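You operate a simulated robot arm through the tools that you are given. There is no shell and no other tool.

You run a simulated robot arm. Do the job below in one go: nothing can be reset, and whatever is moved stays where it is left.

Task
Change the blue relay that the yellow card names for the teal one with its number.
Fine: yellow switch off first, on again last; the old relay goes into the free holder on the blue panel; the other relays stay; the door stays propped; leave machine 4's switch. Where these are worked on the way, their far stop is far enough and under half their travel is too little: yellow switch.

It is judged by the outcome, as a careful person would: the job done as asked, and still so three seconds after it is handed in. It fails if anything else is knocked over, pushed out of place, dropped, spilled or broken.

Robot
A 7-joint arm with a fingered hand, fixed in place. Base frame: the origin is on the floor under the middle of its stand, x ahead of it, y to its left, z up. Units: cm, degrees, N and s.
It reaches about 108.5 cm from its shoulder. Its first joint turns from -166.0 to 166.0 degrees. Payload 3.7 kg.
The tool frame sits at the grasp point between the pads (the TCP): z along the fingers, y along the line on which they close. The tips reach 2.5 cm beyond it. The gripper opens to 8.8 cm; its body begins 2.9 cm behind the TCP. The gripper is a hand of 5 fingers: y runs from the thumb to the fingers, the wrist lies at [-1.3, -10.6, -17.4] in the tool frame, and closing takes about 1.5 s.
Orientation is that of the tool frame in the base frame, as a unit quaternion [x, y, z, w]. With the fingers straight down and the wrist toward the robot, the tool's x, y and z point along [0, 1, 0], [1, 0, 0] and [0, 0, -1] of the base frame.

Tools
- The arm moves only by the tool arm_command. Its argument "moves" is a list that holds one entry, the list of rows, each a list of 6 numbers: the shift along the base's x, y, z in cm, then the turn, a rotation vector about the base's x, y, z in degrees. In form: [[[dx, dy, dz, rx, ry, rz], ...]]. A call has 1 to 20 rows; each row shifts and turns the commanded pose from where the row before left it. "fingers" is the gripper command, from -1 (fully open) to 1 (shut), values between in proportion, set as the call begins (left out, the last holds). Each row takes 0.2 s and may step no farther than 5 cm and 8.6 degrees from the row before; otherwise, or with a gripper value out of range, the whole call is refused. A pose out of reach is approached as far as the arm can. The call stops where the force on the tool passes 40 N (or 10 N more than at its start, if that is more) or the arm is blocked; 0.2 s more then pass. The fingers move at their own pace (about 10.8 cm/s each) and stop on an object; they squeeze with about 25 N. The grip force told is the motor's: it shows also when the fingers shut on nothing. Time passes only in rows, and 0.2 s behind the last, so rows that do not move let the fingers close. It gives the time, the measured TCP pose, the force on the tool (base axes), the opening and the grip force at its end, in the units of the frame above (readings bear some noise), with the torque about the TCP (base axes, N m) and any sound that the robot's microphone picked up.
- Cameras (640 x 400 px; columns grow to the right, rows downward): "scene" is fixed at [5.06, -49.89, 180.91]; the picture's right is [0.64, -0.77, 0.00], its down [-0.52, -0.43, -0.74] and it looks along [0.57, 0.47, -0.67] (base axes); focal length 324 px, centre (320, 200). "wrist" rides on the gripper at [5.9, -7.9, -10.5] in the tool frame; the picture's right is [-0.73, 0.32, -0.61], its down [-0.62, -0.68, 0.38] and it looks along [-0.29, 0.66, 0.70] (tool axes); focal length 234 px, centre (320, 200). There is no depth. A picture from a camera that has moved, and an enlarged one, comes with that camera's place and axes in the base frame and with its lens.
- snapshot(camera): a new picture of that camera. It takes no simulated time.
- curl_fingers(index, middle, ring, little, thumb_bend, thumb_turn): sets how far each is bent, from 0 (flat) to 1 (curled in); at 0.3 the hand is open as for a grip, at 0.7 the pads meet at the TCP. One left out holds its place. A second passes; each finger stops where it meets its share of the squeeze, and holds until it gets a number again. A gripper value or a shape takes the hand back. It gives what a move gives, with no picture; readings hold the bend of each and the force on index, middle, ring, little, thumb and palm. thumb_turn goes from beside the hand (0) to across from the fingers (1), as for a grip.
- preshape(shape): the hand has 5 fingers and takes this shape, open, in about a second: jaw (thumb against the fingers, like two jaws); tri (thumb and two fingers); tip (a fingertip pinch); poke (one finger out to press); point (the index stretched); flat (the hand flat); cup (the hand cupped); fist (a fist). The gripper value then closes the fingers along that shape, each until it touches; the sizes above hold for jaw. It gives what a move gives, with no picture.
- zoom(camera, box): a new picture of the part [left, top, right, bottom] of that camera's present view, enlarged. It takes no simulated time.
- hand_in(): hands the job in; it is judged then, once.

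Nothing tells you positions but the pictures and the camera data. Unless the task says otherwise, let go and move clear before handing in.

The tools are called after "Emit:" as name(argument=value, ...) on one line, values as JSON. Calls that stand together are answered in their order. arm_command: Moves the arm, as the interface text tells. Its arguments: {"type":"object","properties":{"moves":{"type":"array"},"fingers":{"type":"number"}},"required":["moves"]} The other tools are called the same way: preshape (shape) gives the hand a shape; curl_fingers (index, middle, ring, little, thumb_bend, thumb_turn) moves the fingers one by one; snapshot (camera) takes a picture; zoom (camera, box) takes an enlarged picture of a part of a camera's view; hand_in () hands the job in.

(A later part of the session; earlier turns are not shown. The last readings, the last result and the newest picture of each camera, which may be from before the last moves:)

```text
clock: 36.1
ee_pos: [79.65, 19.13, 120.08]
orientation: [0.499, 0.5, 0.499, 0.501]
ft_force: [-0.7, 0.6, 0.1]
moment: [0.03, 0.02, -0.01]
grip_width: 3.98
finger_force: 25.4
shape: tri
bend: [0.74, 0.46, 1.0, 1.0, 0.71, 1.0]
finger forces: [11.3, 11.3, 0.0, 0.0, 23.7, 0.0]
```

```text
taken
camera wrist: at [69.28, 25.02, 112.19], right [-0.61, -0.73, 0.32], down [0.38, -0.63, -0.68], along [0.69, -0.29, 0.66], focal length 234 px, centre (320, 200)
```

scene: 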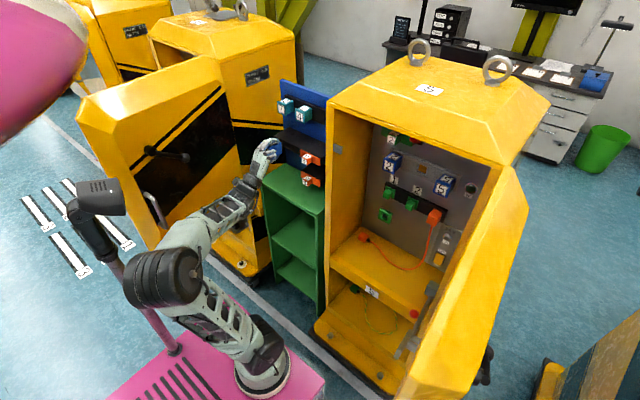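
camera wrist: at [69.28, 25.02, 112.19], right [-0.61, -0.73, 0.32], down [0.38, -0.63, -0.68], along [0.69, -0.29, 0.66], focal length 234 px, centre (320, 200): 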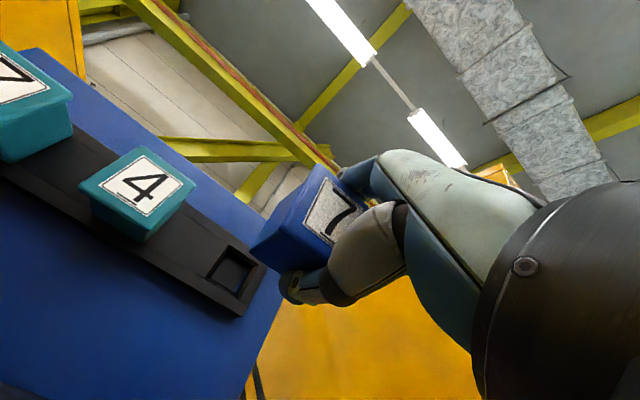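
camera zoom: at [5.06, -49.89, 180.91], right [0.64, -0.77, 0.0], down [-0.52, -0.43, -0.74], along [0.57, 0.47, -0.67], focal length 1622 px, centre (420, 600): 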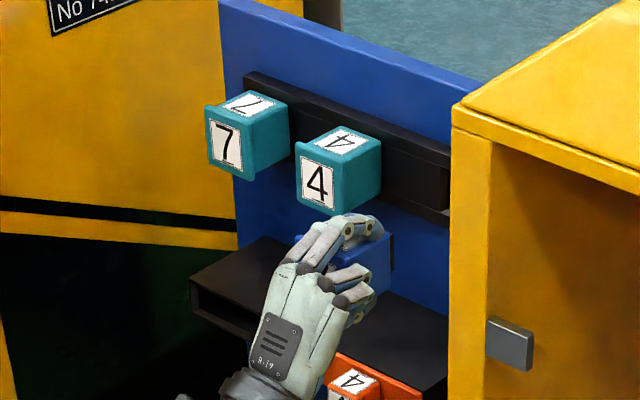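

The holder hole appears nearly where the old socket was in the reference view, a few pixels off. I'll zoom closer to refine the offset.

Emit:
zoom(camera="wrist", box=[190, 220, 280, 320])

Emit:
zoom(camera="wrist", box=[240, 150, 380, 310])

Emit:
zoom(camera="scene", box=[290, 110, 340, 160])

```text
4.00 times, centred on (235, 270) of wrist
camera zoom: at [69.28, 25.02, 112.19], right [-0.61, -0.73, 0.32], down [0.38, -0.63, -0.68], along [0.69, -0.29, 0.66], focal length 937 px, centre (660, -80)
```

zoom: 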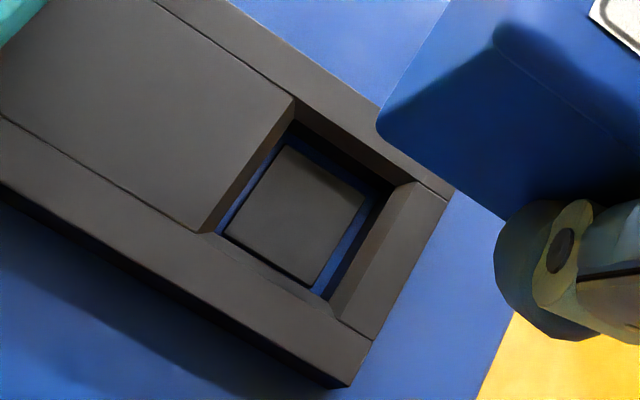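

```text
2.50 times, centred on (310, 230) of wrist
camera zoom: at [69.28, 25.02, 112.19], right [-0.61, -0.73, 0.32], down [0.38, -0.63, -0.68], along [0.69, -0.29, 0.66], focal length 585 px, centre (345, 125)
```

zoom: 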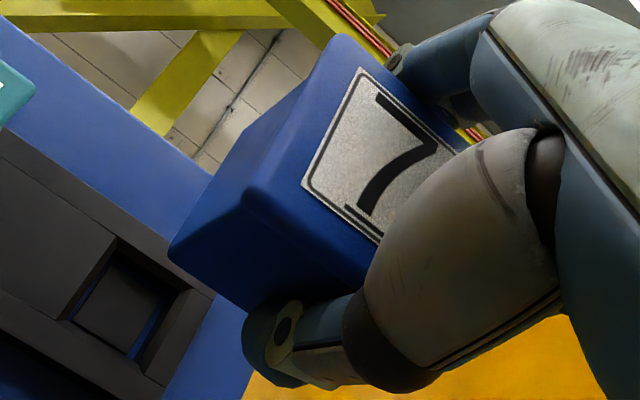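

```text
8.00 times, centred on (315, 135) of scene
camera zoom: at [5.06, -49.89, 180.91], right [0.64, -0.77, 0.0], down [-0.52, -0.43, -0.74], along [0.57, 0.47, -0.67], focal length 2596 px, centre (360, 720)
```

zoom: 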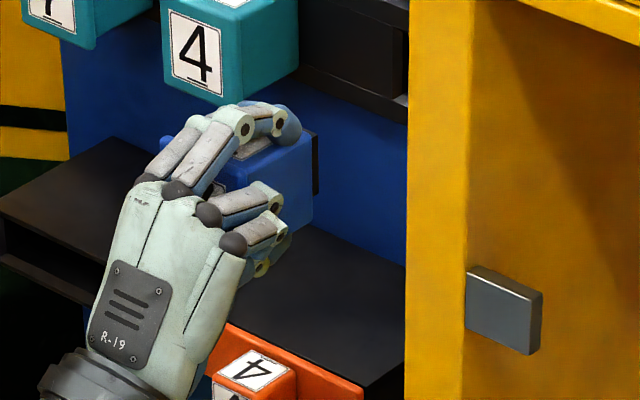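

Comparing with the reference view, the holder sits about 0.35–0.4 cm lower relative to my tool than assumed. I'll lower by 0.4 cm and approach most of the way, then check alignment again.

Emit:
arm_command(moves=[[[0, 0, -0.4, 0, 0, 0], [1.5, 0, 0, 0, 0, 0], [1.5, 0, 0, 0, 0, 0], [1.5, 0, 0, 0, 0, 0]]])

Emit:
zoom(camera="wrist", box=[190, 160, 350, 320])

Emit:
zoom(camera="scene", box=[290, 100, 340, 150])

```text
clock: 37.1
ee_pos: [84.16, 18.96, 119.53]
orientation: [0.5, 0.5, 0.499, 0.501]
ft_force: [-0.7, 0.7, -1.2]
moment: [-0.02, 0.02, -0.01]
grip_width: 3.97
finger_force: 25.4
shape: tri
bend: [0.74, 0.46, 1.0, 1.0, 0.71, 1.0]
finger forces: [11.3, 11.2, 0.1, 0.0, 23.6, 0.1]
```

```text
2.50 times, centred on (270, 240) of wrist
camera zoom: at [73.81, 24.92, 111.69], right [-0.61, -0.72, 0.32], down [0.38, -0.63, -0.68], along [0.7, -0.29, 0.66], focal length 585 px, centre (445, 100)
```

zoom: 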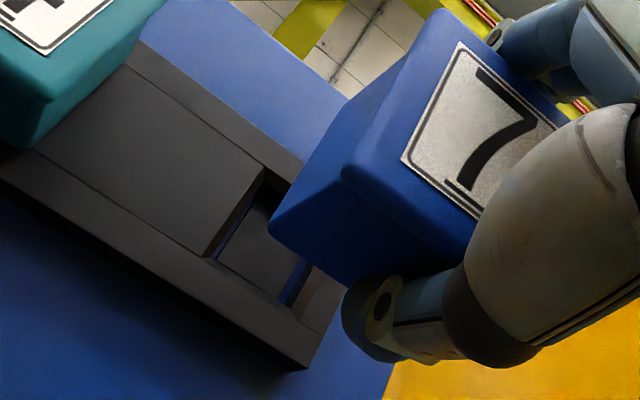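

```text
8.00 times, centred on (315, 125) of scene
camera zoom: at [5.06, -49.89, 180.91], right [0.64, -0.77, 0.0], down [-0.52, -0.43, -0.74], along [0.57, 0.47, -0.67], focal length 2596 px, centre (360, 800)
```

zoom: 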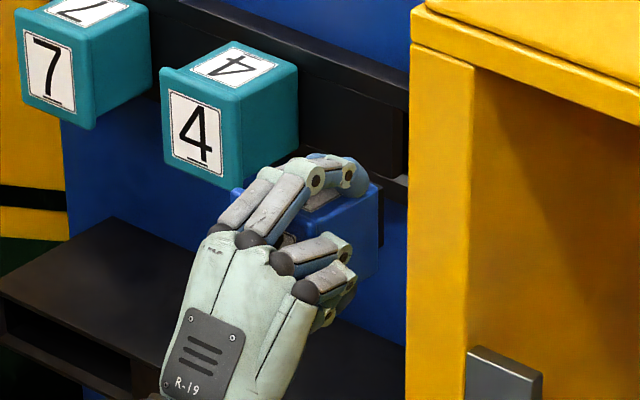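

Two independent corner measurements agree that the seated TCP should be about (90.3, 19.1, 119.65). I'll advance slowly and watch the force for contact.

Emit:
arm_command(moves=[[[1.2, 0, 0.05, 0, 0, 0], [1.0, 0, 0, 0, 0, 0], [0.6, 0, 0, 0, 0, 0], [0.4, 0, 0, 0, 0, 0]]])

Emit:
zoom(camera="wrist", box=[190, 160, 350, 320])

Emit:
zoom(camera="scene", box=[290, 100, 340, 150])

```text
clock: 38.1
ee_pos: [87.35, 19.07, 119.8]
orientation: [0.499, 0.501, 0.5, 0.501]
ft_force: [0.7, -0.9, -1.5]
moment: [-0.01, 0.01, 0.02]
grip_width: 3.96
finger_force: 25.6
shape: tri
bend: [0.74, 0.46, 1.0, 1.0, 0.71, 1.0]
finger forces: [11.2, 11.2, 0.0, 0.1, 23.6, 0.0]
```

```text
2.50 times, centred on (270, 240) of wrist
camera zoom: at [76.98, 24.96, 111.8], right [-0.61, -0.72, 0.32], down [0.38, -0.63, -0.68], along [0.7, -0.29, 0.66], focal length 585 px, centre (445, 100)
```

zoom: 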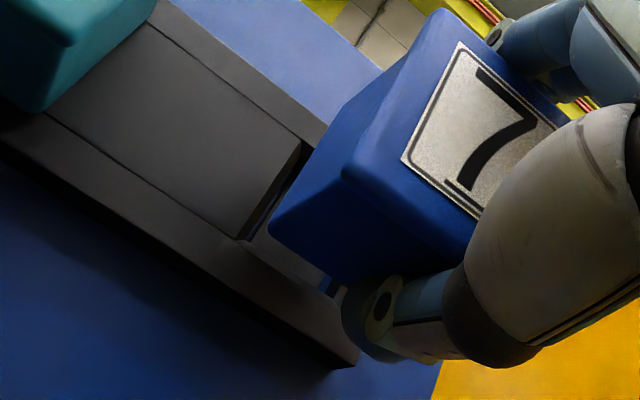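

```text
8.00 times, centred on (315, 125) of scene
camera zoom: at [5.06, -49.89, 180.91], right [0.64, -0.77, 0.0], down [-0.52, -0.43, -0.74], along [0.57, 0.47, -0.67], focal length 2596 px, centre (360, 800)
```

zoom: 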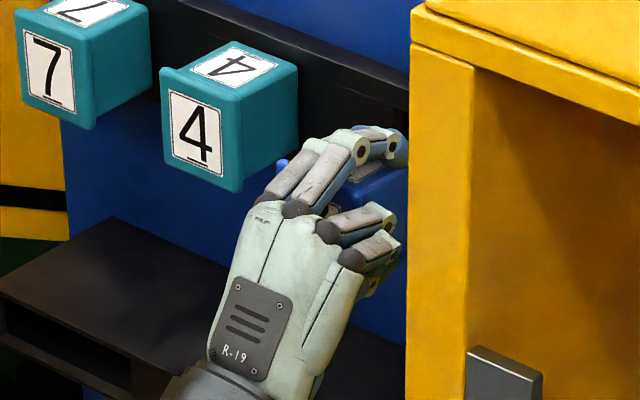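

No contact yet, and the visible corner of the hole still predicts a seat at y≈19.1, z≈119.7, matching my pose. I'll continue in small steps.

Emit:
arm_command(moves=[[[0.4, 0, 0, 0, 0, 0], [0.4, 0, 0, 0, 0, 0], [0.3, 0, 0, 0, 0, 0]]])

Emit:
arm_command(moves=[[[0.3, 0, 0, 0, 0, 0], [0.3, 0, 0, 0, 0, 0]]])

Emit:
zoom(camera="wrist", box=[190, 160, 350, 320])

```text
clock: 38.9
ee_pos: [88.49, 19.08, 119.66]
orientation: [0.499, 0.501, 0.5, 0.501]
ft_force: [0.0, 0.9, -1.5]
moment: [0.01, 0.02, 0.02]
grip_width: 3.97
finger_force: 25.2
shape: tri
bend: [0.74, 0.46, 1.0, 1.0, 0.71, 1.0]
finger forces: [11.2, 11.2, 0.0, 0.0, 23.7, 0.0]
```

```text
clock: 39.5
ee_pos: [89.15, 19.1, 119.7]
orientation: [0.5, 0.5, 0.499, 0.501]
ft_force: [-0.2, -0.2, -1.1]
moment: [0.0, 0.03, 0.02]
grip_width: 3.99
finger_force: 24.7
shape: tri
bend: [0.74, 0.46, 1.0, 1.0, 0.71, 1.0]
finger forces: [11.2, 11.2, 0.0, 0.1, 23.6, 0.0]
```

```text
2.50 times, centred on (270, 240) of wrist
camera zoom: at [78.7, 24.97, 111.79], right [-0.61, -0.72, 0.32], down [0.38, -0.63, -0.68], along [0.7, -0.29, 0.66], focal length 585 px, centre (445, 100)
```

zoom: 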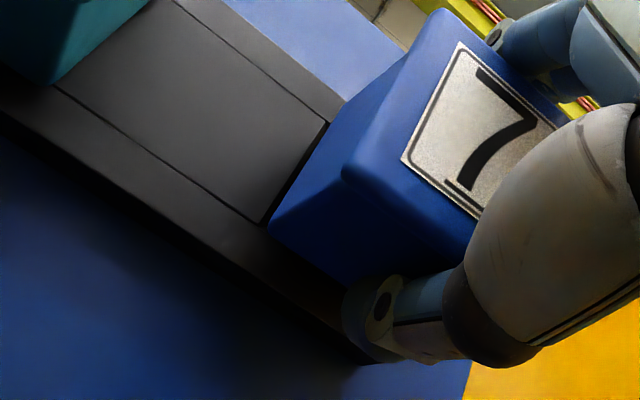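

Still no contact at x=89.15, so the stub seems to be entering the hole freely. I'll push on to the seat.

Emit:
arm_command(moves=[[[0.3, 0, 0, 0, 0, 0], [0.3, 0, 0, 0, 0, 0]]])

Emit:
arm_command(moves=[[[0.3, 0, 0, 0, 0, 0], [0.3, 0, 0, 0, 0, 0]]])

Emit:
zoom(camera="wrist", box=[190, 160, 350, 320])

Emit:
zoom(camera="scene", box=[290, 100, 340, 150])

```text
clock: 40.1
ee_pos: [89.69, 19.06, 119.67]
orientation: [0.499, 0.5, 0.5, 0.502]
ft_force: [-5.2, 0.2, 2.1]
moment: [0.02, -0.06, 0.02]
grip_width: 3.99
finger_force: 25.2
shape: tri
bend: [0.74, 0.46, 1.0, 1.0, 0.72, 1.0]
finger forces: [13.1, 12.4, 2.7, 0.0, 23.1, 0.0]
```

```text
clock: 40.7
ee_pos: [90.16, 19.13, 119.8]
orientation: [0.5, 0.5, 0.5, 0.501]
ft_force: [-1.9, -0.5, 4.1]
moment: [0.04, -0.17, 0.02]
grip_width: 4.0
finger_force: 25.1
shape: tri
bend: [0.74, 0.46, 1.0, 1.0, 0.72, 1.0]
finger forces: [13.7, 13.5, 0.6, 0.0, 22.4, 0.0]
```

```text
2.50 times, centred on (270, 240) of wrist
camera zoom: at [79.86, 24.98, 111.86], right [-0.61, -0.73, 0.32], down [0.38, -0.63, -0.68], along [0.69, -0.29, 0.66], focal length 585 px, centre (445, 100)
```

zoom: 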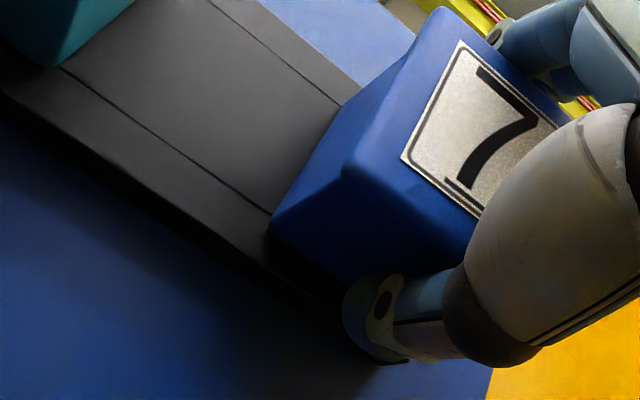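

```text
8.00 times, centred on (315, 125) of scene
camera zoom: at [5.06, -49.89, 180.91], right [0.64, -0.77, 0.0], down [-0.52, -0.43, -0.74], along [0.57, 0.47, -0.67], focal length 2596 px, centre (360, 800)
```

zoom: 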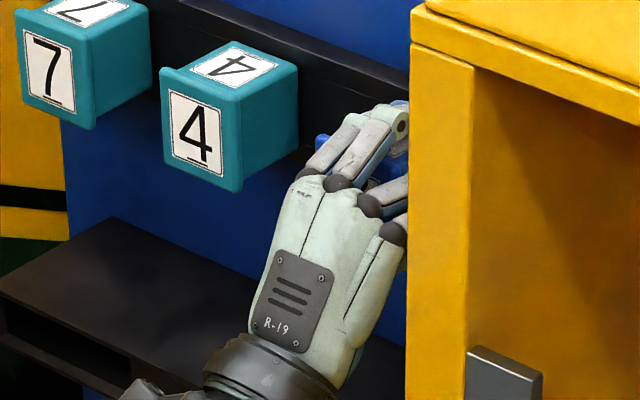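

Small forces only, and the relay has not slipped in the grip. I'll push the last millimetres until it stops firmly.

Emit:
arm_command(moves=[[[0.25, 0, 0.05, 0, 0, 0], [0.25, 0, 0, 0, 0, 0]]])

Emit:
zoom(camera="wrist", box=[190, 160, 350, 320])

```text
clock: 41.3
ee_pos: [90.62, 19.16, 119.84]
orientation: [0.499, 0.5, 0.5, 0.501]
ft_force: [-33.6, -3.7, -1.8]
moment: [0.06, 0.07, -0.01]
grip_width: 4.08
finger_force: 24.9
shape: tri
bend: [0.75, 0.46, 0.99, 1.0, 0.72, 1.0]
finger forces: [13.3, 13.4, 2.5, 0.0, 27.9, 0.0]
```

```text
2.50 times, centred on (270, 240) of wrist
camera zoom: at [80.17, 24.99, 111.97], right [-0.61, -0.73, 0.32], down [0.39, -0.62, -0.68], along [0.69, -0.29, 0.66], focal length 585 px, centre (445, 100)
```

zoom: 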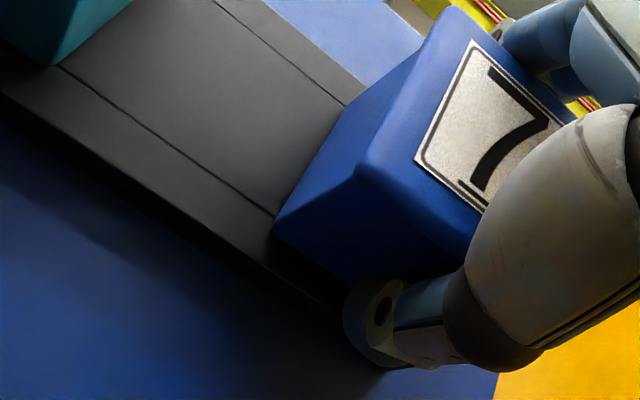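

It stopped at x≈90.5 with 34 N, just where the seat was predicted, and the body is flush with the rail. I'll relieve the push, open the fingers, and check that it stays.

Emit:
arm_command(moves=[[[-0.25, 0, 0, 0, 0, 0]]])

Emit:
arm_command(moves=[[[0, 0, 0, 0, 0, 0], [0, 0, 0, 0, 0, 0], [0, 0, 0, 0, 0, 0], [0, 0, 0, 0, 0, 0], [0, 0, 0, 0, 0, 0]]], fingers=-1)

Emit:
snapshot(camera="wrist")

Emit:
zoom(camera="scene", box=[290, 100, 340, 150])

```text
clock: 41.7
ee_pos: [90.4, 19.12, 119.83]
orientation: [0.498, 0.501, 0.5, 0.501]
ft_force: [-19.3, -1.8, 3.1]
moment: [0.0, -0.04, 0.03]
grip_width: 4.09
finger_force: 24.8
shape: tri
bend: [0.75, 0.46, 0.99, 1.0, 0.72, 1.0]
finger forces: [14.1, 13.9, 1.9, 0.0, 24.8, 0.0]
```

```text
clock: 42.9
ee_pos: [90.61, 19.09, 119.74]
orientation: [0.5, 0.5, 0.499, 0.501]
ft_force: [-0.1, -1.0, 0.5]
moment: [0.04, 0.01, 0.0]
grip_width: 8.75
finger_force: 0.0
shape: tri
bend: [0.3, 0.3, 0.99, 0.99, 0.3, 0.98]
finger forces: [0.6, 0.1, 1.2, 0.0, 0.0, 0.0]
```

```text
taken
camera wrist: at [80.17, 24.96, 111.84], right [-0.61, -0.72, 0.32], down [0.38, -0.63, -0.68], along [0.7, -0.29, 0.66], focal length 234 px, centre (320, 200)
```

wrist: 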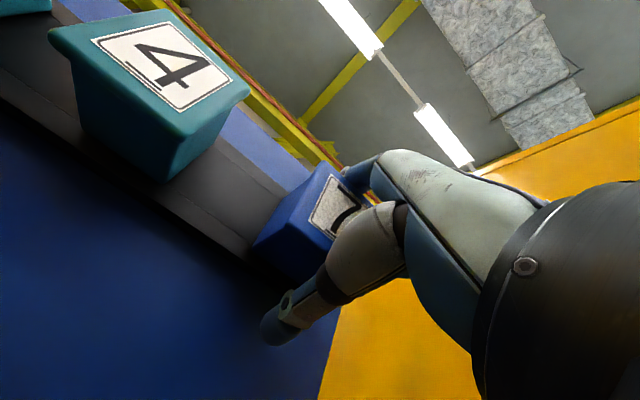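

```text
8.00 times, centred on (315, 125) of scene
camera zoom: at [5.06, -49.89, 180.91], right [0.64, -0.77, 0.0], down [-0.52, -0.43, -0.74], along [0.57, 0.47, -0.67], focal length 2596 px, centre (360, 800)
```

zoom: 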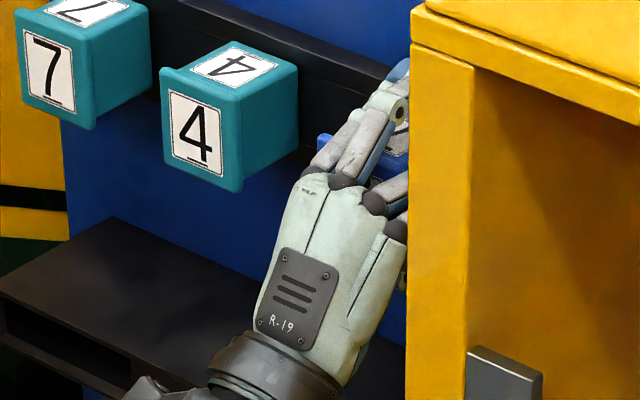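

The relay stays seated with the hand open. I'll back straight out and inspect it.

Emit:
arm_command(moves=[[[-1, 0, 0, 0, 0, 0], [-1.5, 0, 0, 0, 0, 0], [-2.5, 0, 0, 0, 0, 0], [-3, 0, 0, 0, 0, 0], [-3, 0, 0, 0, 0, 0]]])

Emit:
snapshot(camera="wrist")

Emit:
zoom(camera="wrist", box=[40, 150, 300, 340])

Emit:
snapshot(camera="scene")

```text
clock: 44.1
ee_pos: [79.66, 19.04, 119.64]
orientation: [0.499, 0.501, 0.5, 0.5]
ft_force: [0.1, 0.7, 0.9]
moment: [0.02, 0.0, 0.01]
grip_width: 8.76
finger_force: 0.1
shape: tri
bend: [0.3, 0.3, 0.99, 0.99, 0.3, 0.98]
finger forces: [0.1, 0.1, 0.0, 0.1, 0.0, 0.1]
```

```text
taken
camera wrist: at [69.17, 24.9, 111.89], right [-0.61, -0.72, 0.32], down [0.38, -0.63, -0.68], along [0.7, -0.29, 0.66], focal length 234 px, centre (320, 200)
```

wrist: 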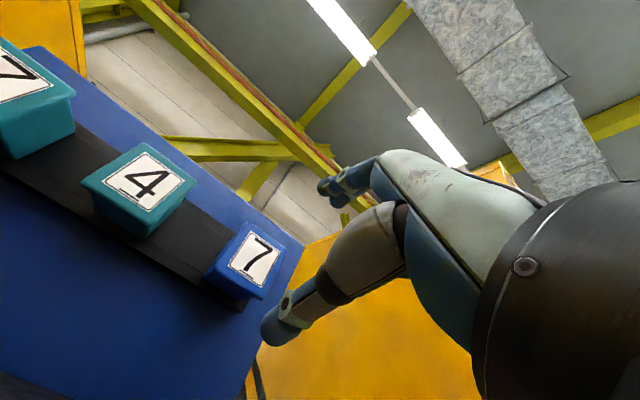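

```text
2.11 times, centred on (170, 245) of wrist
camera zoom: at [69.17, 24.9, 111.89], right [-0.61, -0.72, 0.32], down [0.38, -0.63, -0.68], along [0.7, -0.29, 0.66], focal length 493 px, centre (636, 105)
```

zoom: 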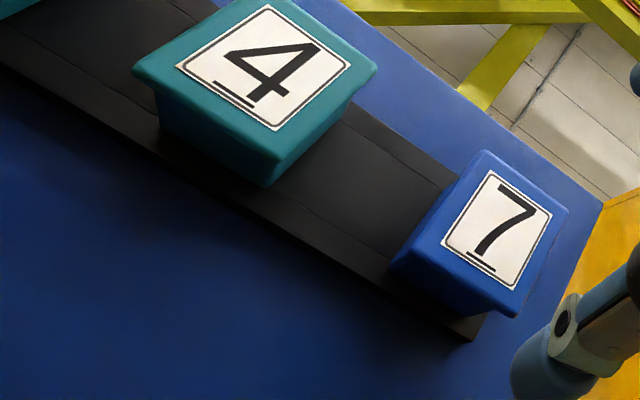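

```text
taken
```

scene: 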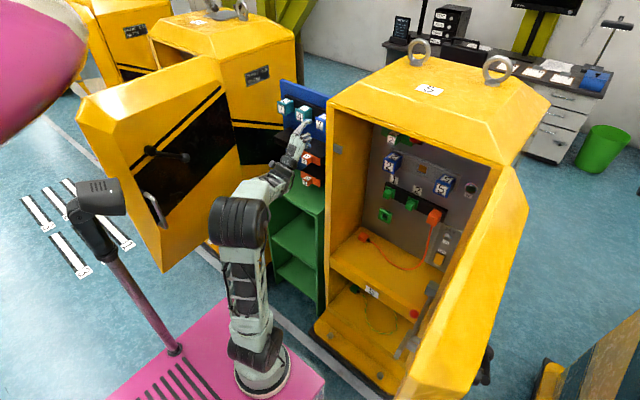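

Blue 7 sits squarely in the holder beside teal 4. Next is teal 7: two spacings (about 20.1 cm) to the left of this pose.

Emit:
arm_command(moves=[[[-1, 3, 0, 0, 0, 0], [-1, 4, 0, 0, 0, 0], [-1, 4.3, 0, 0, 0, 0], [-0.5, 4.3, 0, 0, 0, 0], [0, 3, 0, 0, 0, 0], [0, 1.5, 0, 0, 0, 0]]])

Emit:
snapshot(camera="wrist")

Emit:
zoom(camera="wrist", box=[160, 190, 340, 370])

Emit:
snapshot(camera="scene")

```text
clock: 45.5
ee_pos: [76.04, 39.18, 119.77]
orientation: [0.5, 0.5, 0.5, 0.5]
ft_force: [-0.4, -0.4, 0.6]
moment: [-0.01, 0.02, 0.01]
grip_width: 8.79
finger_force: 0.0
shape: tri
bend: [0.3, 0.3, 0.99, 0.99, 0.3, 0.98]
finger forces: [0.0, 0.1, 0.0, 0.1, 0.0, 0.0]
```

```text
taken
camera wrist: at [65.64, 45.08, 111.84], right [-0.61, -0.72, 0.32], down [0.38, -0.63, -0.68], along [0.7, -0.29, 0.66], focal length 234 px, centre (320, 200)
```

wrist: 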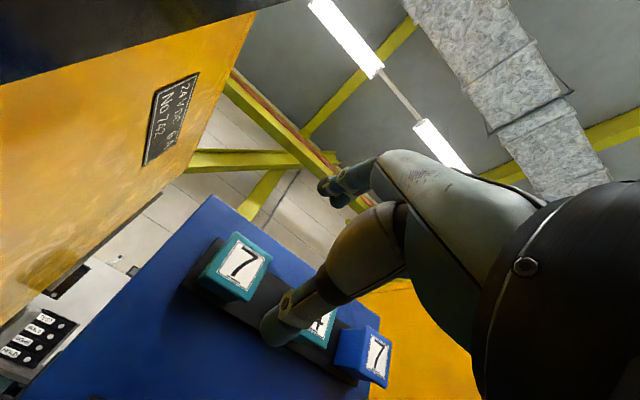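

```text
2.22 times, centred on (250, 280) of wrist
camera zoom: at [65.64, 45.08, 111.84], right [-0.61, -0.72, 0.32], down [0.38, -0.63, -0.68], along [0.7, -0.29, 0.66], focal length 520 px, centre (476, 22)
```

zoom: 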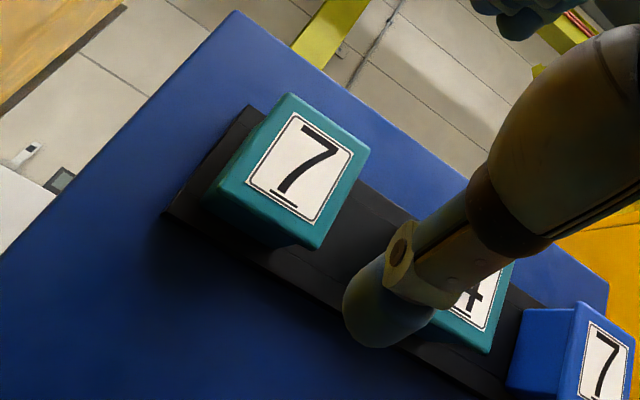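

```text
taken
```

scene: 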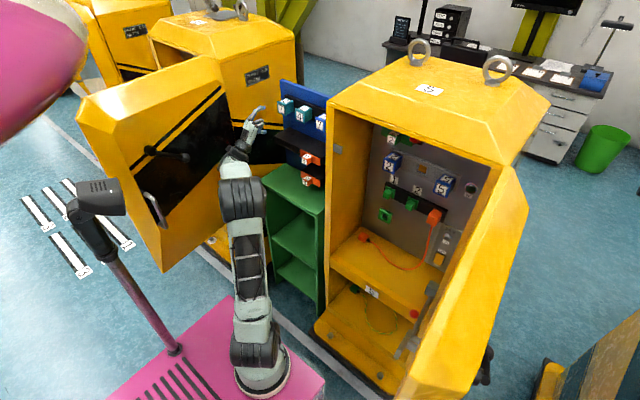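

Teal 7's front centre is at about (89.4, 39.75, 120.1), so the same grip offset puts the TCP at (90.2, 39.2, 119.9). I'll advance, straddling it.

Emit:
arm_command(moves=[[[2.5, 0, 0.1, 0, 0, 0], [3, 0, 0.05, 0, 0, 0], [3, 0, 0, 0, 0, 0], [2, 0, 0, 0, 0, 0]]])

Emit:
arm_command(moves=[[[1.2, 0, 0, 0, 0, 0], [1.2, 0, 0, 0, 0, 0], [0.8, 0, 0, 0, 0, 0], [0.4, 0, 0, 0, 0, 0]]])

Emit:
snapshot(camera="wrist")

Emit:
zoom(camera="scene", box=[250, 80, 330, 140])

```text
clock: 46.5
ee_pos: [86.7, 39.17, 119.86]
orientation: [0.499, 0.501, 0.5, 0.501]
ft_force: [0.1, -0.1, 0.4]
moment: [0.02, 0.01, -0.04]
grip_width: 8.75
finger_force: 0.1
shape: tri
bend: [0.3, 0.3, 0.99, 0.99, 0.3, 0.98]
finger forces: [0.0, 0.0, 0.0, 0.1, 0.0, 0.0]
```

```text
clock: 47.5
ee_pos: [90.04, 39.15, 119.89]
orientation: [0.499, 0.501, 0.5, 0.5]
ft_force: [-0.9, -1.2, -1.2]
moment: [-0.02, -0.04, -0.02]
grip_width: 8.78
finger_force: 0.1
shape: tri
bend: [0.3, 0.3, 0.99, 0.99, 0.3, 0.98]
finger forces: [0.0, 0.0, 1.5, 0.0, 0.1, 0.0]
```

```text
taken
camera wrist: at [79.71, 45.04, 112.01], right [-0.61, -0.72, 0.32], down [0.38, -0.63, -0.68], along [0.7, -0.29, 0.66], focal length 234 px, centre (320, 200)
```

wrist: 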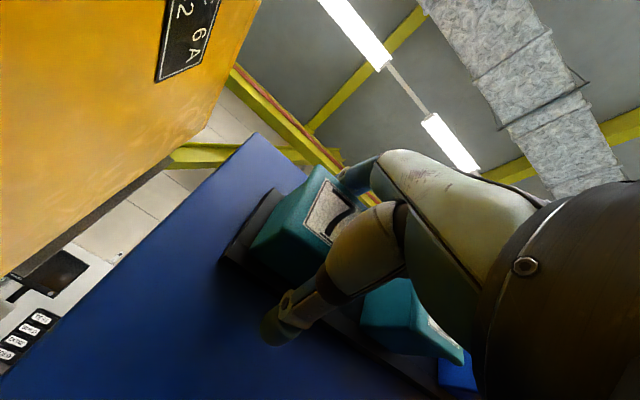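

```text
6.67 times, centred on (290, 110) of scene
camera zoom: at [5.06, -49.89, 180.91], right [0.64, -0.77, 0.0], down [-0.52, -0.43, -0.74], along [0.57, 0.47, -0.67], focal length 2163 px, centre (520, 800)
```

zoom: 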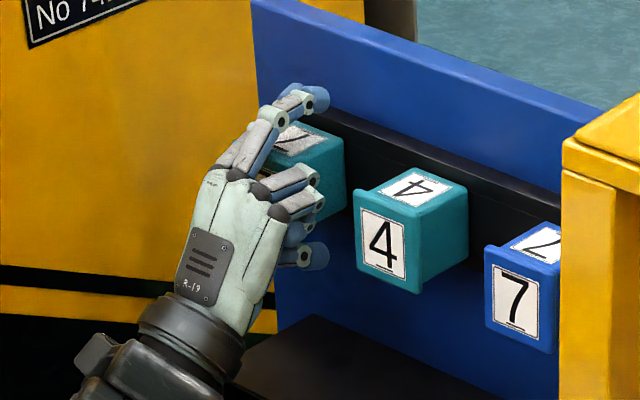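

The pose matches the blue grasp closely (ring finger lightly touching). I'll ease back 0.2 cm and close the grip.

Emit:
arm_command(moves=[[[-0.2, 0, 0, 0, 0, 0], [0, 0, 0, 0, 0, 0], [0, 0, 0, 0, 0, 0], [0, 0, 0, 0, 0, 0], [0, 0, 0, 0, 0, 0], [0, 0, 0, 0, 0, 0], [0, 0, 0, 0, 0, 0], [0, 0, 0, 0, 0, 0]]], fingers=1)

Emit:
zoom(camera="wrist", box=[190, 160, 350, 320])

Emit:
zoom(camera="wrist", box=[240, 140, 420, 310])

Emit:
zoom(camera="scene", box=[250, 80, 330, 140])

```text
clock: 49.3
ee_pos: [89.89, 39.06, 119.98]
orientation: [0.501, 0.499, 0.499, 0.501]
ft_force: [4.2, -1.6, -0.1]
moment: [0.0, 0.0, 0.0]
grip_width: 4.01
finger_force: 25.0
shape: tri
bend: [0.74, 0.45, 0.99, 1.0, 0.72, 1.0]
finger forces: [11.3, 11.2, 1.5, 0.1, 22.7, 0.0]
```

```text
2.50 times, centred on (270, 240) of wrist
camera zoom: at [79.53, 45.05, 111.99], right [-0.61, -0.72, 0.32], down [0.38, -0.63, -0.68], along [0.7, -0.29, 0.66], focal length 585 px, centre (445, 100)
```

zoom: 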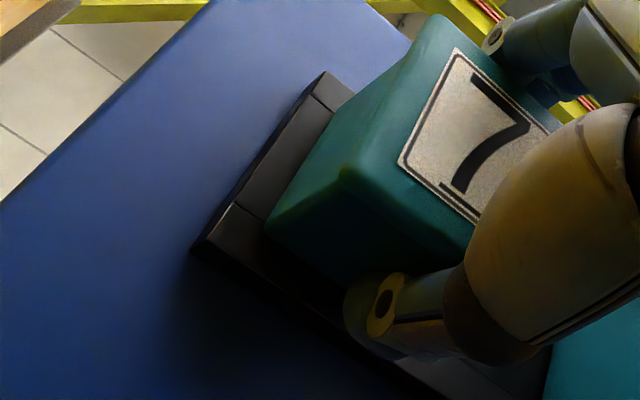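

```text
2.35 times, centred on (330, 225) of wrist
camera zoom: at [79.53, 45.05, 111.99], right [-0.61, -0.72, 0.32], down [0.38, -0.63, -0.68], along [0.7, -0.29, 0.66], focal length 551 px, centre (296, 141)
```

zoom: 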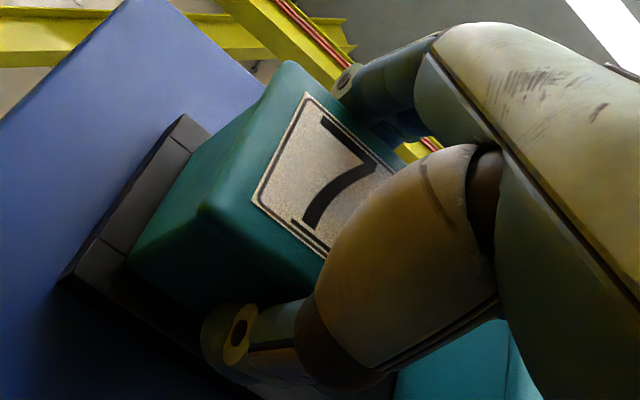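

```text
6.67 times, centred on (290, 110) of scene
camera zoom: at [5.06, -49.89, 180.91], right [0.64, -0.77, 0.0], down [-0.52, -0.43, -0.74], along [0.57, 0.47, -0.67], focal length 2163 px, centre (520, 800)
```

zoom: 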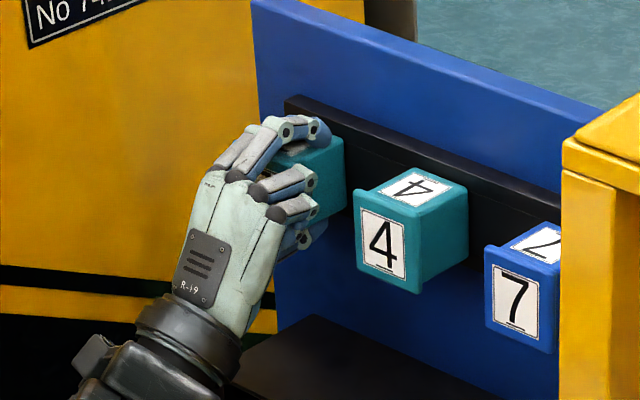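

Teal 7 sits in the hand almost exactly as blue 7 did (about 0.1 cm lower). I'll pull it straight out.

Emit:
arm_command(moves=[[[-0.4, 0, 0, 0, 0, 0], [-0.4, 0, 0, 0, 0, 0], [-0.4, 0, 0, 0, 0, 0], [-0.4, 0, 0, 0, 0, 0], [-0.4, 0, 0, 0, 0, 0]]])

Emit:
arm_command(moves=[[[-0.6, 0, 0, 0, 0, 0], [-0.8, 0, 0, 0, 0, 0], [-1.2, 0, 0, 0, 0, 0], [-2, 0, 0, 0, 0, 0], [-2.5, 0, 0, 0, 0, 0]]])

Emit:
snapshot(camera="wrist")

Emit:
zoom(camera="wrist", box=[190, 160, 350, 320])

Emit:
zoom(camera="scene", box=[250, 80, 330, 140])

```text
clock: 50.5
ee_pos: [87.95, 39.05, 119.92]
orientation: [0.5, 0.5, 0.5, 0.5]
ft_force: [-0.3, 1.0, -0.3]
moment: [-0.03, -0.01, 0.02]
grip_width: 3.99
finger_force: 24.7
shape: tri
bend: [0.74, 0.45, 1.0, 1.0, 0.72, 1.0]
finger forces: [11.4, 11.5, 0.0, 0.0, 24.0, 0.0]
```

```text
clock: 51.7
ee_pos: [80.87, 39.1, 119.85]
orientation: [0.499, 0.501, 0.499, 0.501]
ft_force: [-0.3, -0.7, -0.2]
moment: [0.0, 0.0, -0.01]
grip_width: 3.99
finger_force: 24.8
shape: tri
bend: [0.74, 0.45, 1.0, 1.0, 0.72, 1.0]
finger forces: [11.4, 11.4, 0.1, 0.0, 24.2, 0.0]
```

```text
taken
camera wrist: at [70.44, 45.04, 112.02], right [-0.61, -0.72, 0.32], down [0.38, -0.63, -0.68], along [0.7, -0.29, 0.66], focal length 234 px, centre (320, 200)
```

wrist: 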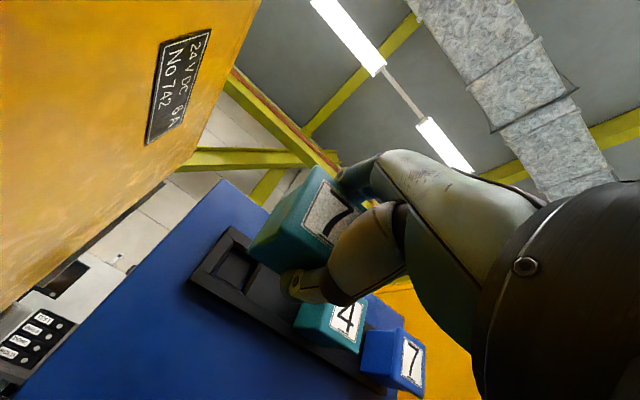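

```text
2.50 times, centred on (270, 240) of wrist
camera zoom: at [70.44, 45.04, 112.02], right [-0.61, -0.72, 0.32], down [0.38, -0.63, -0.68], along [0.7, -0.29, 0.66], focal length 585 px, centre (445, 100)
```

zoom: 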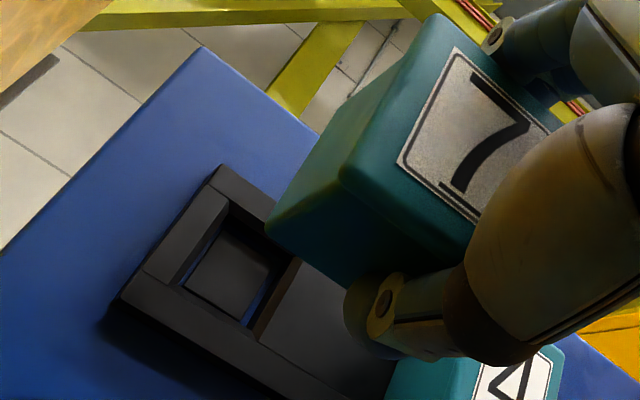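

```text
6.67 times, centred on (290, 110) of scene
camera zoom: at [5.06, -49.89, 180.91], right [0.64, -0.77, 0.0], down [-0.52, -0.43, -0.74], along [0.57, 0.47, -0.67], focal length 2163 px, centre (520, 800)
```

zoom: 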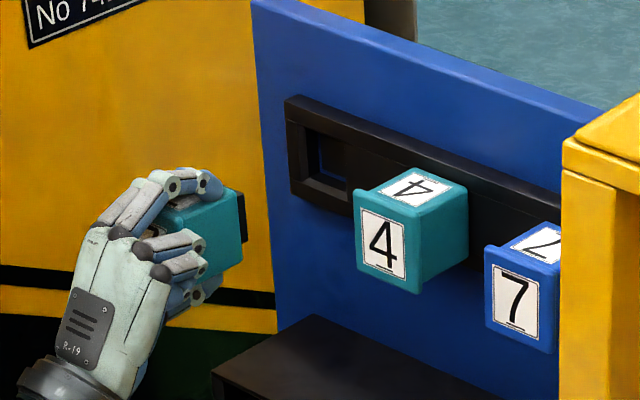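

Teal 7 is out and firmly held. I'll retract and carry it back in front of machine 5 along the same path as before.

Emit:
arm_command(moves=[[[-3, 0, 0, 0, 0, 0], [-3.5, -1, 0, 0, 0, 0], [-3.5, -2, 0, 0, 0, 0], [-3.5, -3, 0, 0, 0, 0], [-3.2, -4, 0, 0, 0, 0], [-0.5, -4.5, 0, 0, 0, 0], [0, -4.5, 0, 0, 0, 0]]])

Emit:
arm_command(moves=[[[0, -4.3, -0.3, 0, 0, 0], [0, -4.3, -0.3, 0, 0, 0], [0, -4.3, -0.3, 0, 0, 0], [0, -4.3, -0.4, 0, 0, 0], [0, -4.3, -0.4, 0, 0, 0], [0, -4.3, -0.4, 0, 0, 0], [0, -4.3, -0.4, 0, 0, 0], [0, -4.3, -0.4, 0, 0, 0], [0, -3.5, -0.4, 0, 0, 0]]])

Emit:
snapshot(camera="scene")

Emit:
snapshot(camera="wrist")

```text
refused: row 5 steps farther than a row can; nothing moved
```

```text
clock: 53.4
ee_pos: [80.69, 9.63, 117.35]
orientation: [0.491, 0.509, 0.502, 0.498]
ft_force: [2.9, 17.3, -0.2]
moment: [-0.29, 0.2, -0.68]
grip_width: 3.99
finger_force: 25.2
shape: tri
bend: [0.74, 0.45, 1.0, 1.0, 0.72, 1.0]
finger forces: [11.4, 11.8, 0.1, 6.8, 24.2, 10.7]
stopped in row 8: the force on the tool passed its limit at 62 N (the readings are from after the stop); the commanded pose is now the measured one
```

```text
taken
```

scene: 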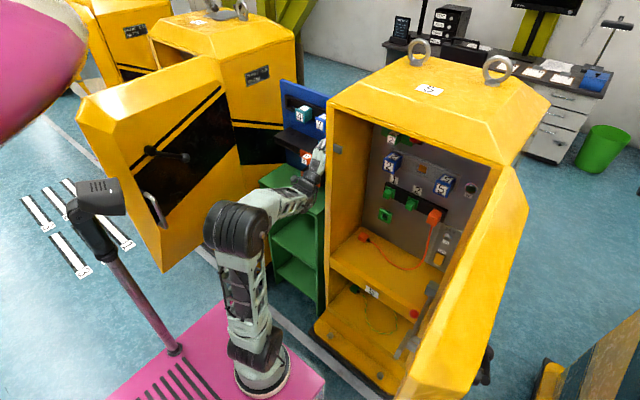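

```text
taken
camera wrist: at [70.17, 15.25, 109.38], right [-0.59, -0.74, 0.33], down [0.4, -0.62, -0.67], along [0.7, -0.27, 0.66], focal length 234 px, centre (320, 200)
```

wrist: 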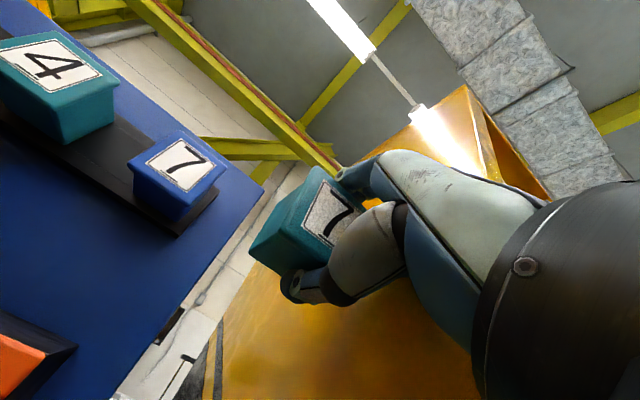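

That was my error: the first move was refused for too long a step, and the second, sent along with it, ran without the retraction, so the hand knocked against machine 5's outer side wall (62 N). I'll back away from the wall first, then check the relay in the hand and whether anything was shifted; from now on I send each motion alone.

Emit:
arm_command(moves=[[[0, 1.5, 0, 0, 0, 0], [-0.5, 2, 0, 0, 0, 0], [-1, 1.5, 0, 0, 0, 0]]])

Emit:
snapshot(camera="scene")

Emit:
zoom(camera="wrist", box=[190, 160, 350, 320])

Emit:
zoom(camera="scene", box=[250, 80, 350, 200])

Emit:
zoom(camera="scene", box=[350, 110, 490, 200])

Emit:
zoom(camera="scene", box=[350, 180, 490, 300])

```text
clock: 54.1
ee_pos: [79.21, 14.3, 117.25]
orientation: [0.494, 0.506, 0.502, 0.498]
ft_force: [0.2, -0.6, 0.0]
moment: [0.01, 0.04, -0.01]
grip_width: 3.99
finger_force: 25.5
shape: tri
bend: [0.74, 0.45, 1.0, 1.0, 0.72, 1.0]
finger forces: [11.3, 11.7, 0.1, 0.0, 24.2, 0.1]
```

```text
taken
```

scene: 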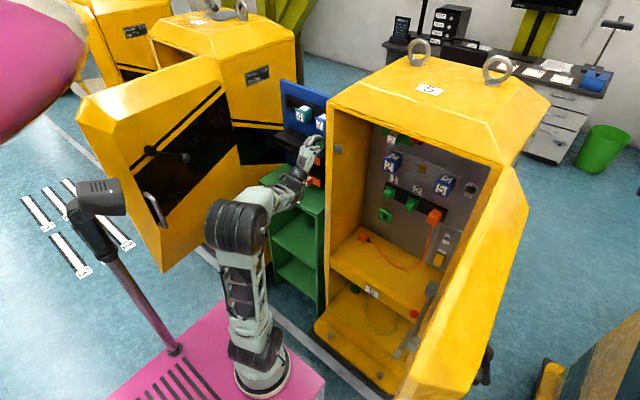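

```text
2.50 times, centred on (270, 240) of wrist
camera zoom: at [68.7, 19.94, 109.38], right [-0.59, -0.73, 0.33], down [0.39, -0.62, -0.68], along [0.7, -0.27, 0.66], focal length 585 px, centre (445, 100)
```

zoom: 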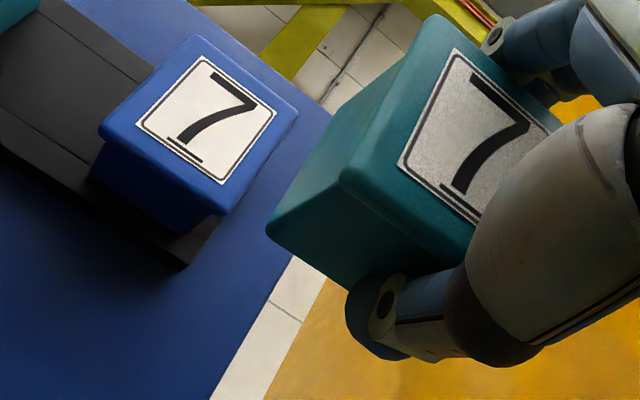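

```text
3.33 times, centred on (300, 140) of scene
camera zoom: at [5.06, -49.89, 180.91], right [0.64, -0.77, 0.0], down [-0.52, -0.43, -0.74], along [0.57, 0.47, -0.67], focal length 1082 px, centre (387, 400)
```

zoom: 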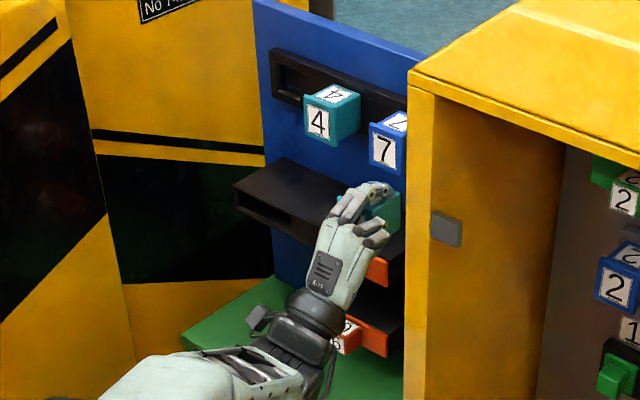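

```text
4.44 times, centred on (420, 155) of scene
camera zoom: at [5.06, -49.89, 180.91], right [0.64, -0.77, 0.0], down [-0.52, -0.43, -0.74], along [0.57, 0.47, -0.67], focal length 1442 px, centre (-124, 400)
```

zoom: 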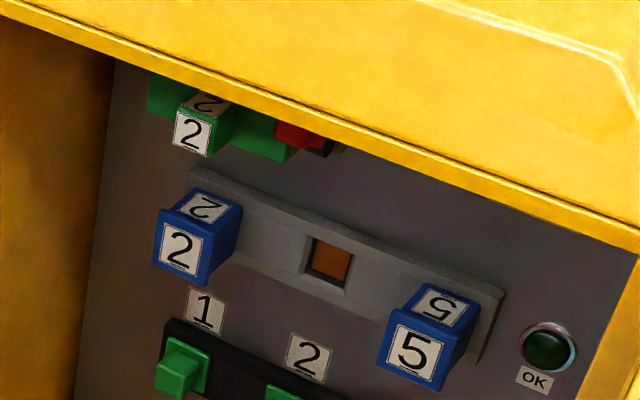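

```text
3.33 times, centred on (420, 240) of scene
camera zoom: at [5.06, -49.89, 180.91], right [0.64, -0.77, 0.0], down [-0.52, -0.43, -0.74], along [0.57, 0.47, -0.67], focal length 1082 px, centre (-13, 67)
```

zoom: 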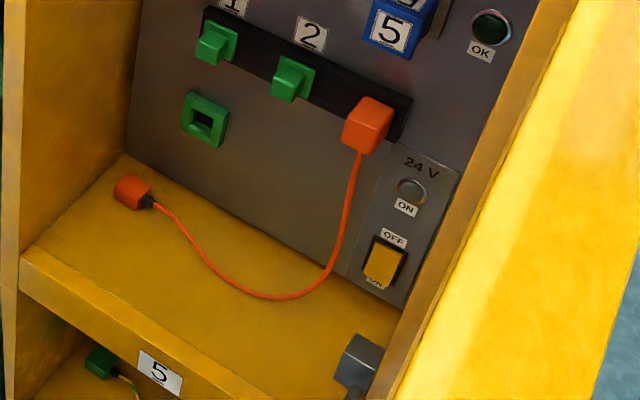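

Comparing with the earlier views, relays 2 and 5, the plugs, the cable, the stay and the blue panel are all where they were, and teal 7 has not shifted in the grip. I'll correct the small tilt and retract clear of the wall's front edge.

Emit:
arm_command(moves=[[[-3, 0.5, 0, 0.46, 0, -0.92], [-4, 0, 0, 0, 0, 0], [-4, 0, 0, 0, 0, 0], [-4, 0, 0, 0, 0, 0], [-0.8, 0, 0, 0, 0, 0]]])

```text
clock: 55.4
ee_pos: [63.35, 14.95, 117.26]
orientation: [0.499, 0.5, 0.5, 0.501]
ft_force: [0.4, -0.2, 0.6]
moment: [0.01, 0.01, 0.01]
grip_width: 3.99
finger_force: 24.1
shape: tri
bend: [0.74, 0.45, 1.0, 1.0, 0.72, 1.0]
finger forces: [11.3, 11.6, 0.0, 0.1, 24.1, 0.0]
```

The hand is now at x=63.4, in front of the cabinet, and level again with the relay still held. I'll swing right to the middle of the opening.

Emit:
arm_command(moves=[[[0, -3, 0, 0, 0, 0], [0, -4.3, 0, 0, 0, 0], [0, -4.3, 0, 0, 0, 0], [0, -4.3, 0, 0, 0, 0], [0, -4.3, -0.1, 0, 0, 0], [0, -4.3, -0.2, 0, 0, 0], [0, -4.3, -0.2, 0, 0, 0], [0, -4, -0.2, 0, 0, 0]]])

Emit:
snapshot(camera="scene")

Emit:
snapshot(camera="wrist")

```text
clock: 57.1
ee_pos: [64.51, -17.75, 118.04]
orientation: [0.5, 0.499, 0.499, 0.501]
ft_force: [0.3, -0.8, 0.1]
moment: [-0.01, 0.02, -0.02]
grip_width: 3.97
finger_force: 25.5
shape: tri
bend: [0.74, 0.45, 1.0, 1.0, 0.72, 1.0]
finger forces: [11.2, 11.2, 0.1, 0.0, 23.7, 0.1]
out of reach, approached as far as the arm can: row 3, 4, 5
```

```text
taken
```

scene: 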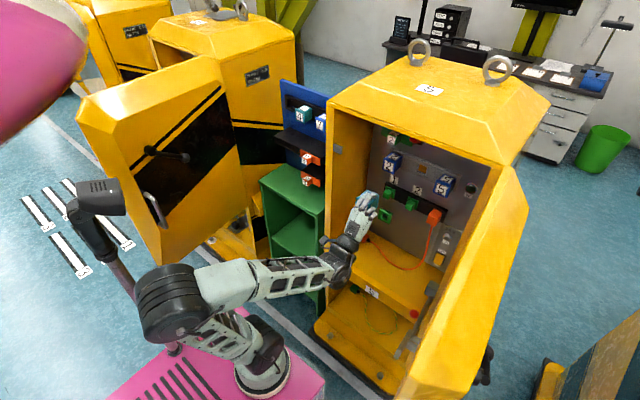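

```text
taken
camera wrist: at [54.21, -11.85, 110.22], right [-0.61, -0.73, 0.32], down [0.38, -0.62, -0.68], along [0.7, -0.29, 0.66], focal length 234 px, centre (320, 200)
```

wrist: 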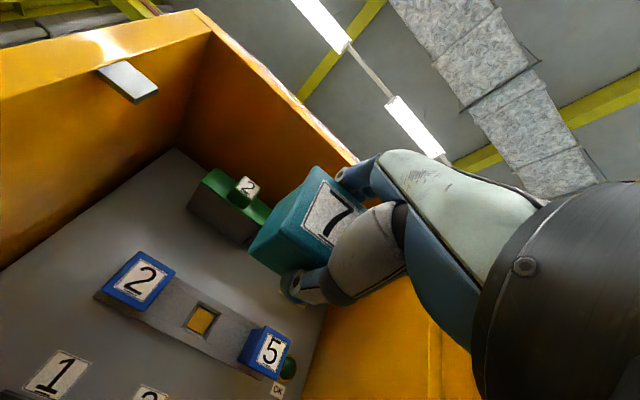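

The relay is in front of the open cabinet and nothing touches. I'll advance to the reference distance in front of the empty socket to check the alignment.

Emit:
arm_command(moves=[[[2.5, -1, -0.8, 0, 0, 0], [3.5, -1, -0.8, 0, 0, 0], [3.5, -0.7, -0.7, 0, 0, 0], [3.5, -0.4, -0.5, 0, 0, 0], [2.9, 0, -0.2, 0, 0, 0]]])

Emit:
zoom(camera="wrist", box=[180, 140, 380, 340])

Emit:
zoom(camera="wrist", box=[190, 220, 280, 320])

Emit:
zoom(camera="scene", box=[360, 140, 460, 220])

```text
clock: 58.4
ee_pos: [80.41, -20.92, 115.09]
orientation: [0.498, 0.5, 0.501, 0.5]
ft_force: [0.2, 0.1, 0.2]
moment: [-0.01, 0.02, -0.01]
grip_width: 4.01
finger_force: 24.4
shape: tri
bend: [0.74, 0.45, 1.0, 1.0, 0.72, 1.0]
finger forces: [11.2, 11.3, 0.0, 0.0, 23.6, 0.1]
```

```text
2.00 times, centred on (280, 240) of wrist
camera zoom: at [70.05, -14.99, 107.26], right [-0.61, -0.73, 0.32], down [0.38, -0.62, -0.68], along [0.69, -0.29, 0.66], focal length 468 px, centre (400, 120)
```

zoom: 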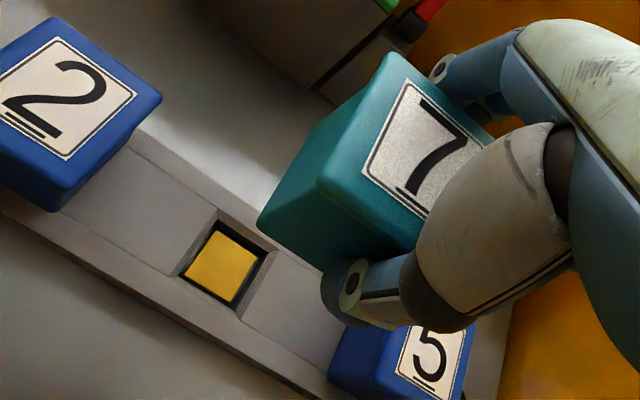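

```text
4.00 times, centred on (235, 270) of wrist
camera zoom: at [70.05, -14.99, 107.26], right [-0.61, -0.73, 0.32], down [0.38, -0.62, -0.68], along [0.69, -0.29, 0.66], focal length 937 px, centre (660, -80)
```

zoom: 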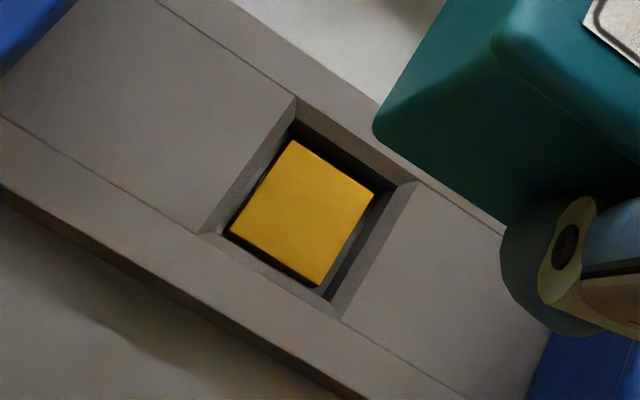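

```text
5.00 times, centred on (410, 180) of scene
camera zoom: at [5.06, -49.89, 180.91], right [0.64, -0.77, 0.0], down [-0.52, -0.43, -0.74], along [0.57, 0.47, -0.67], focal length 1622 px, centre (-130, 300)
```

zoom: 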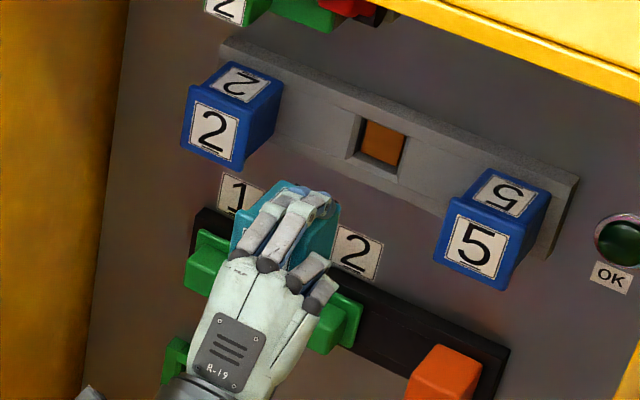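

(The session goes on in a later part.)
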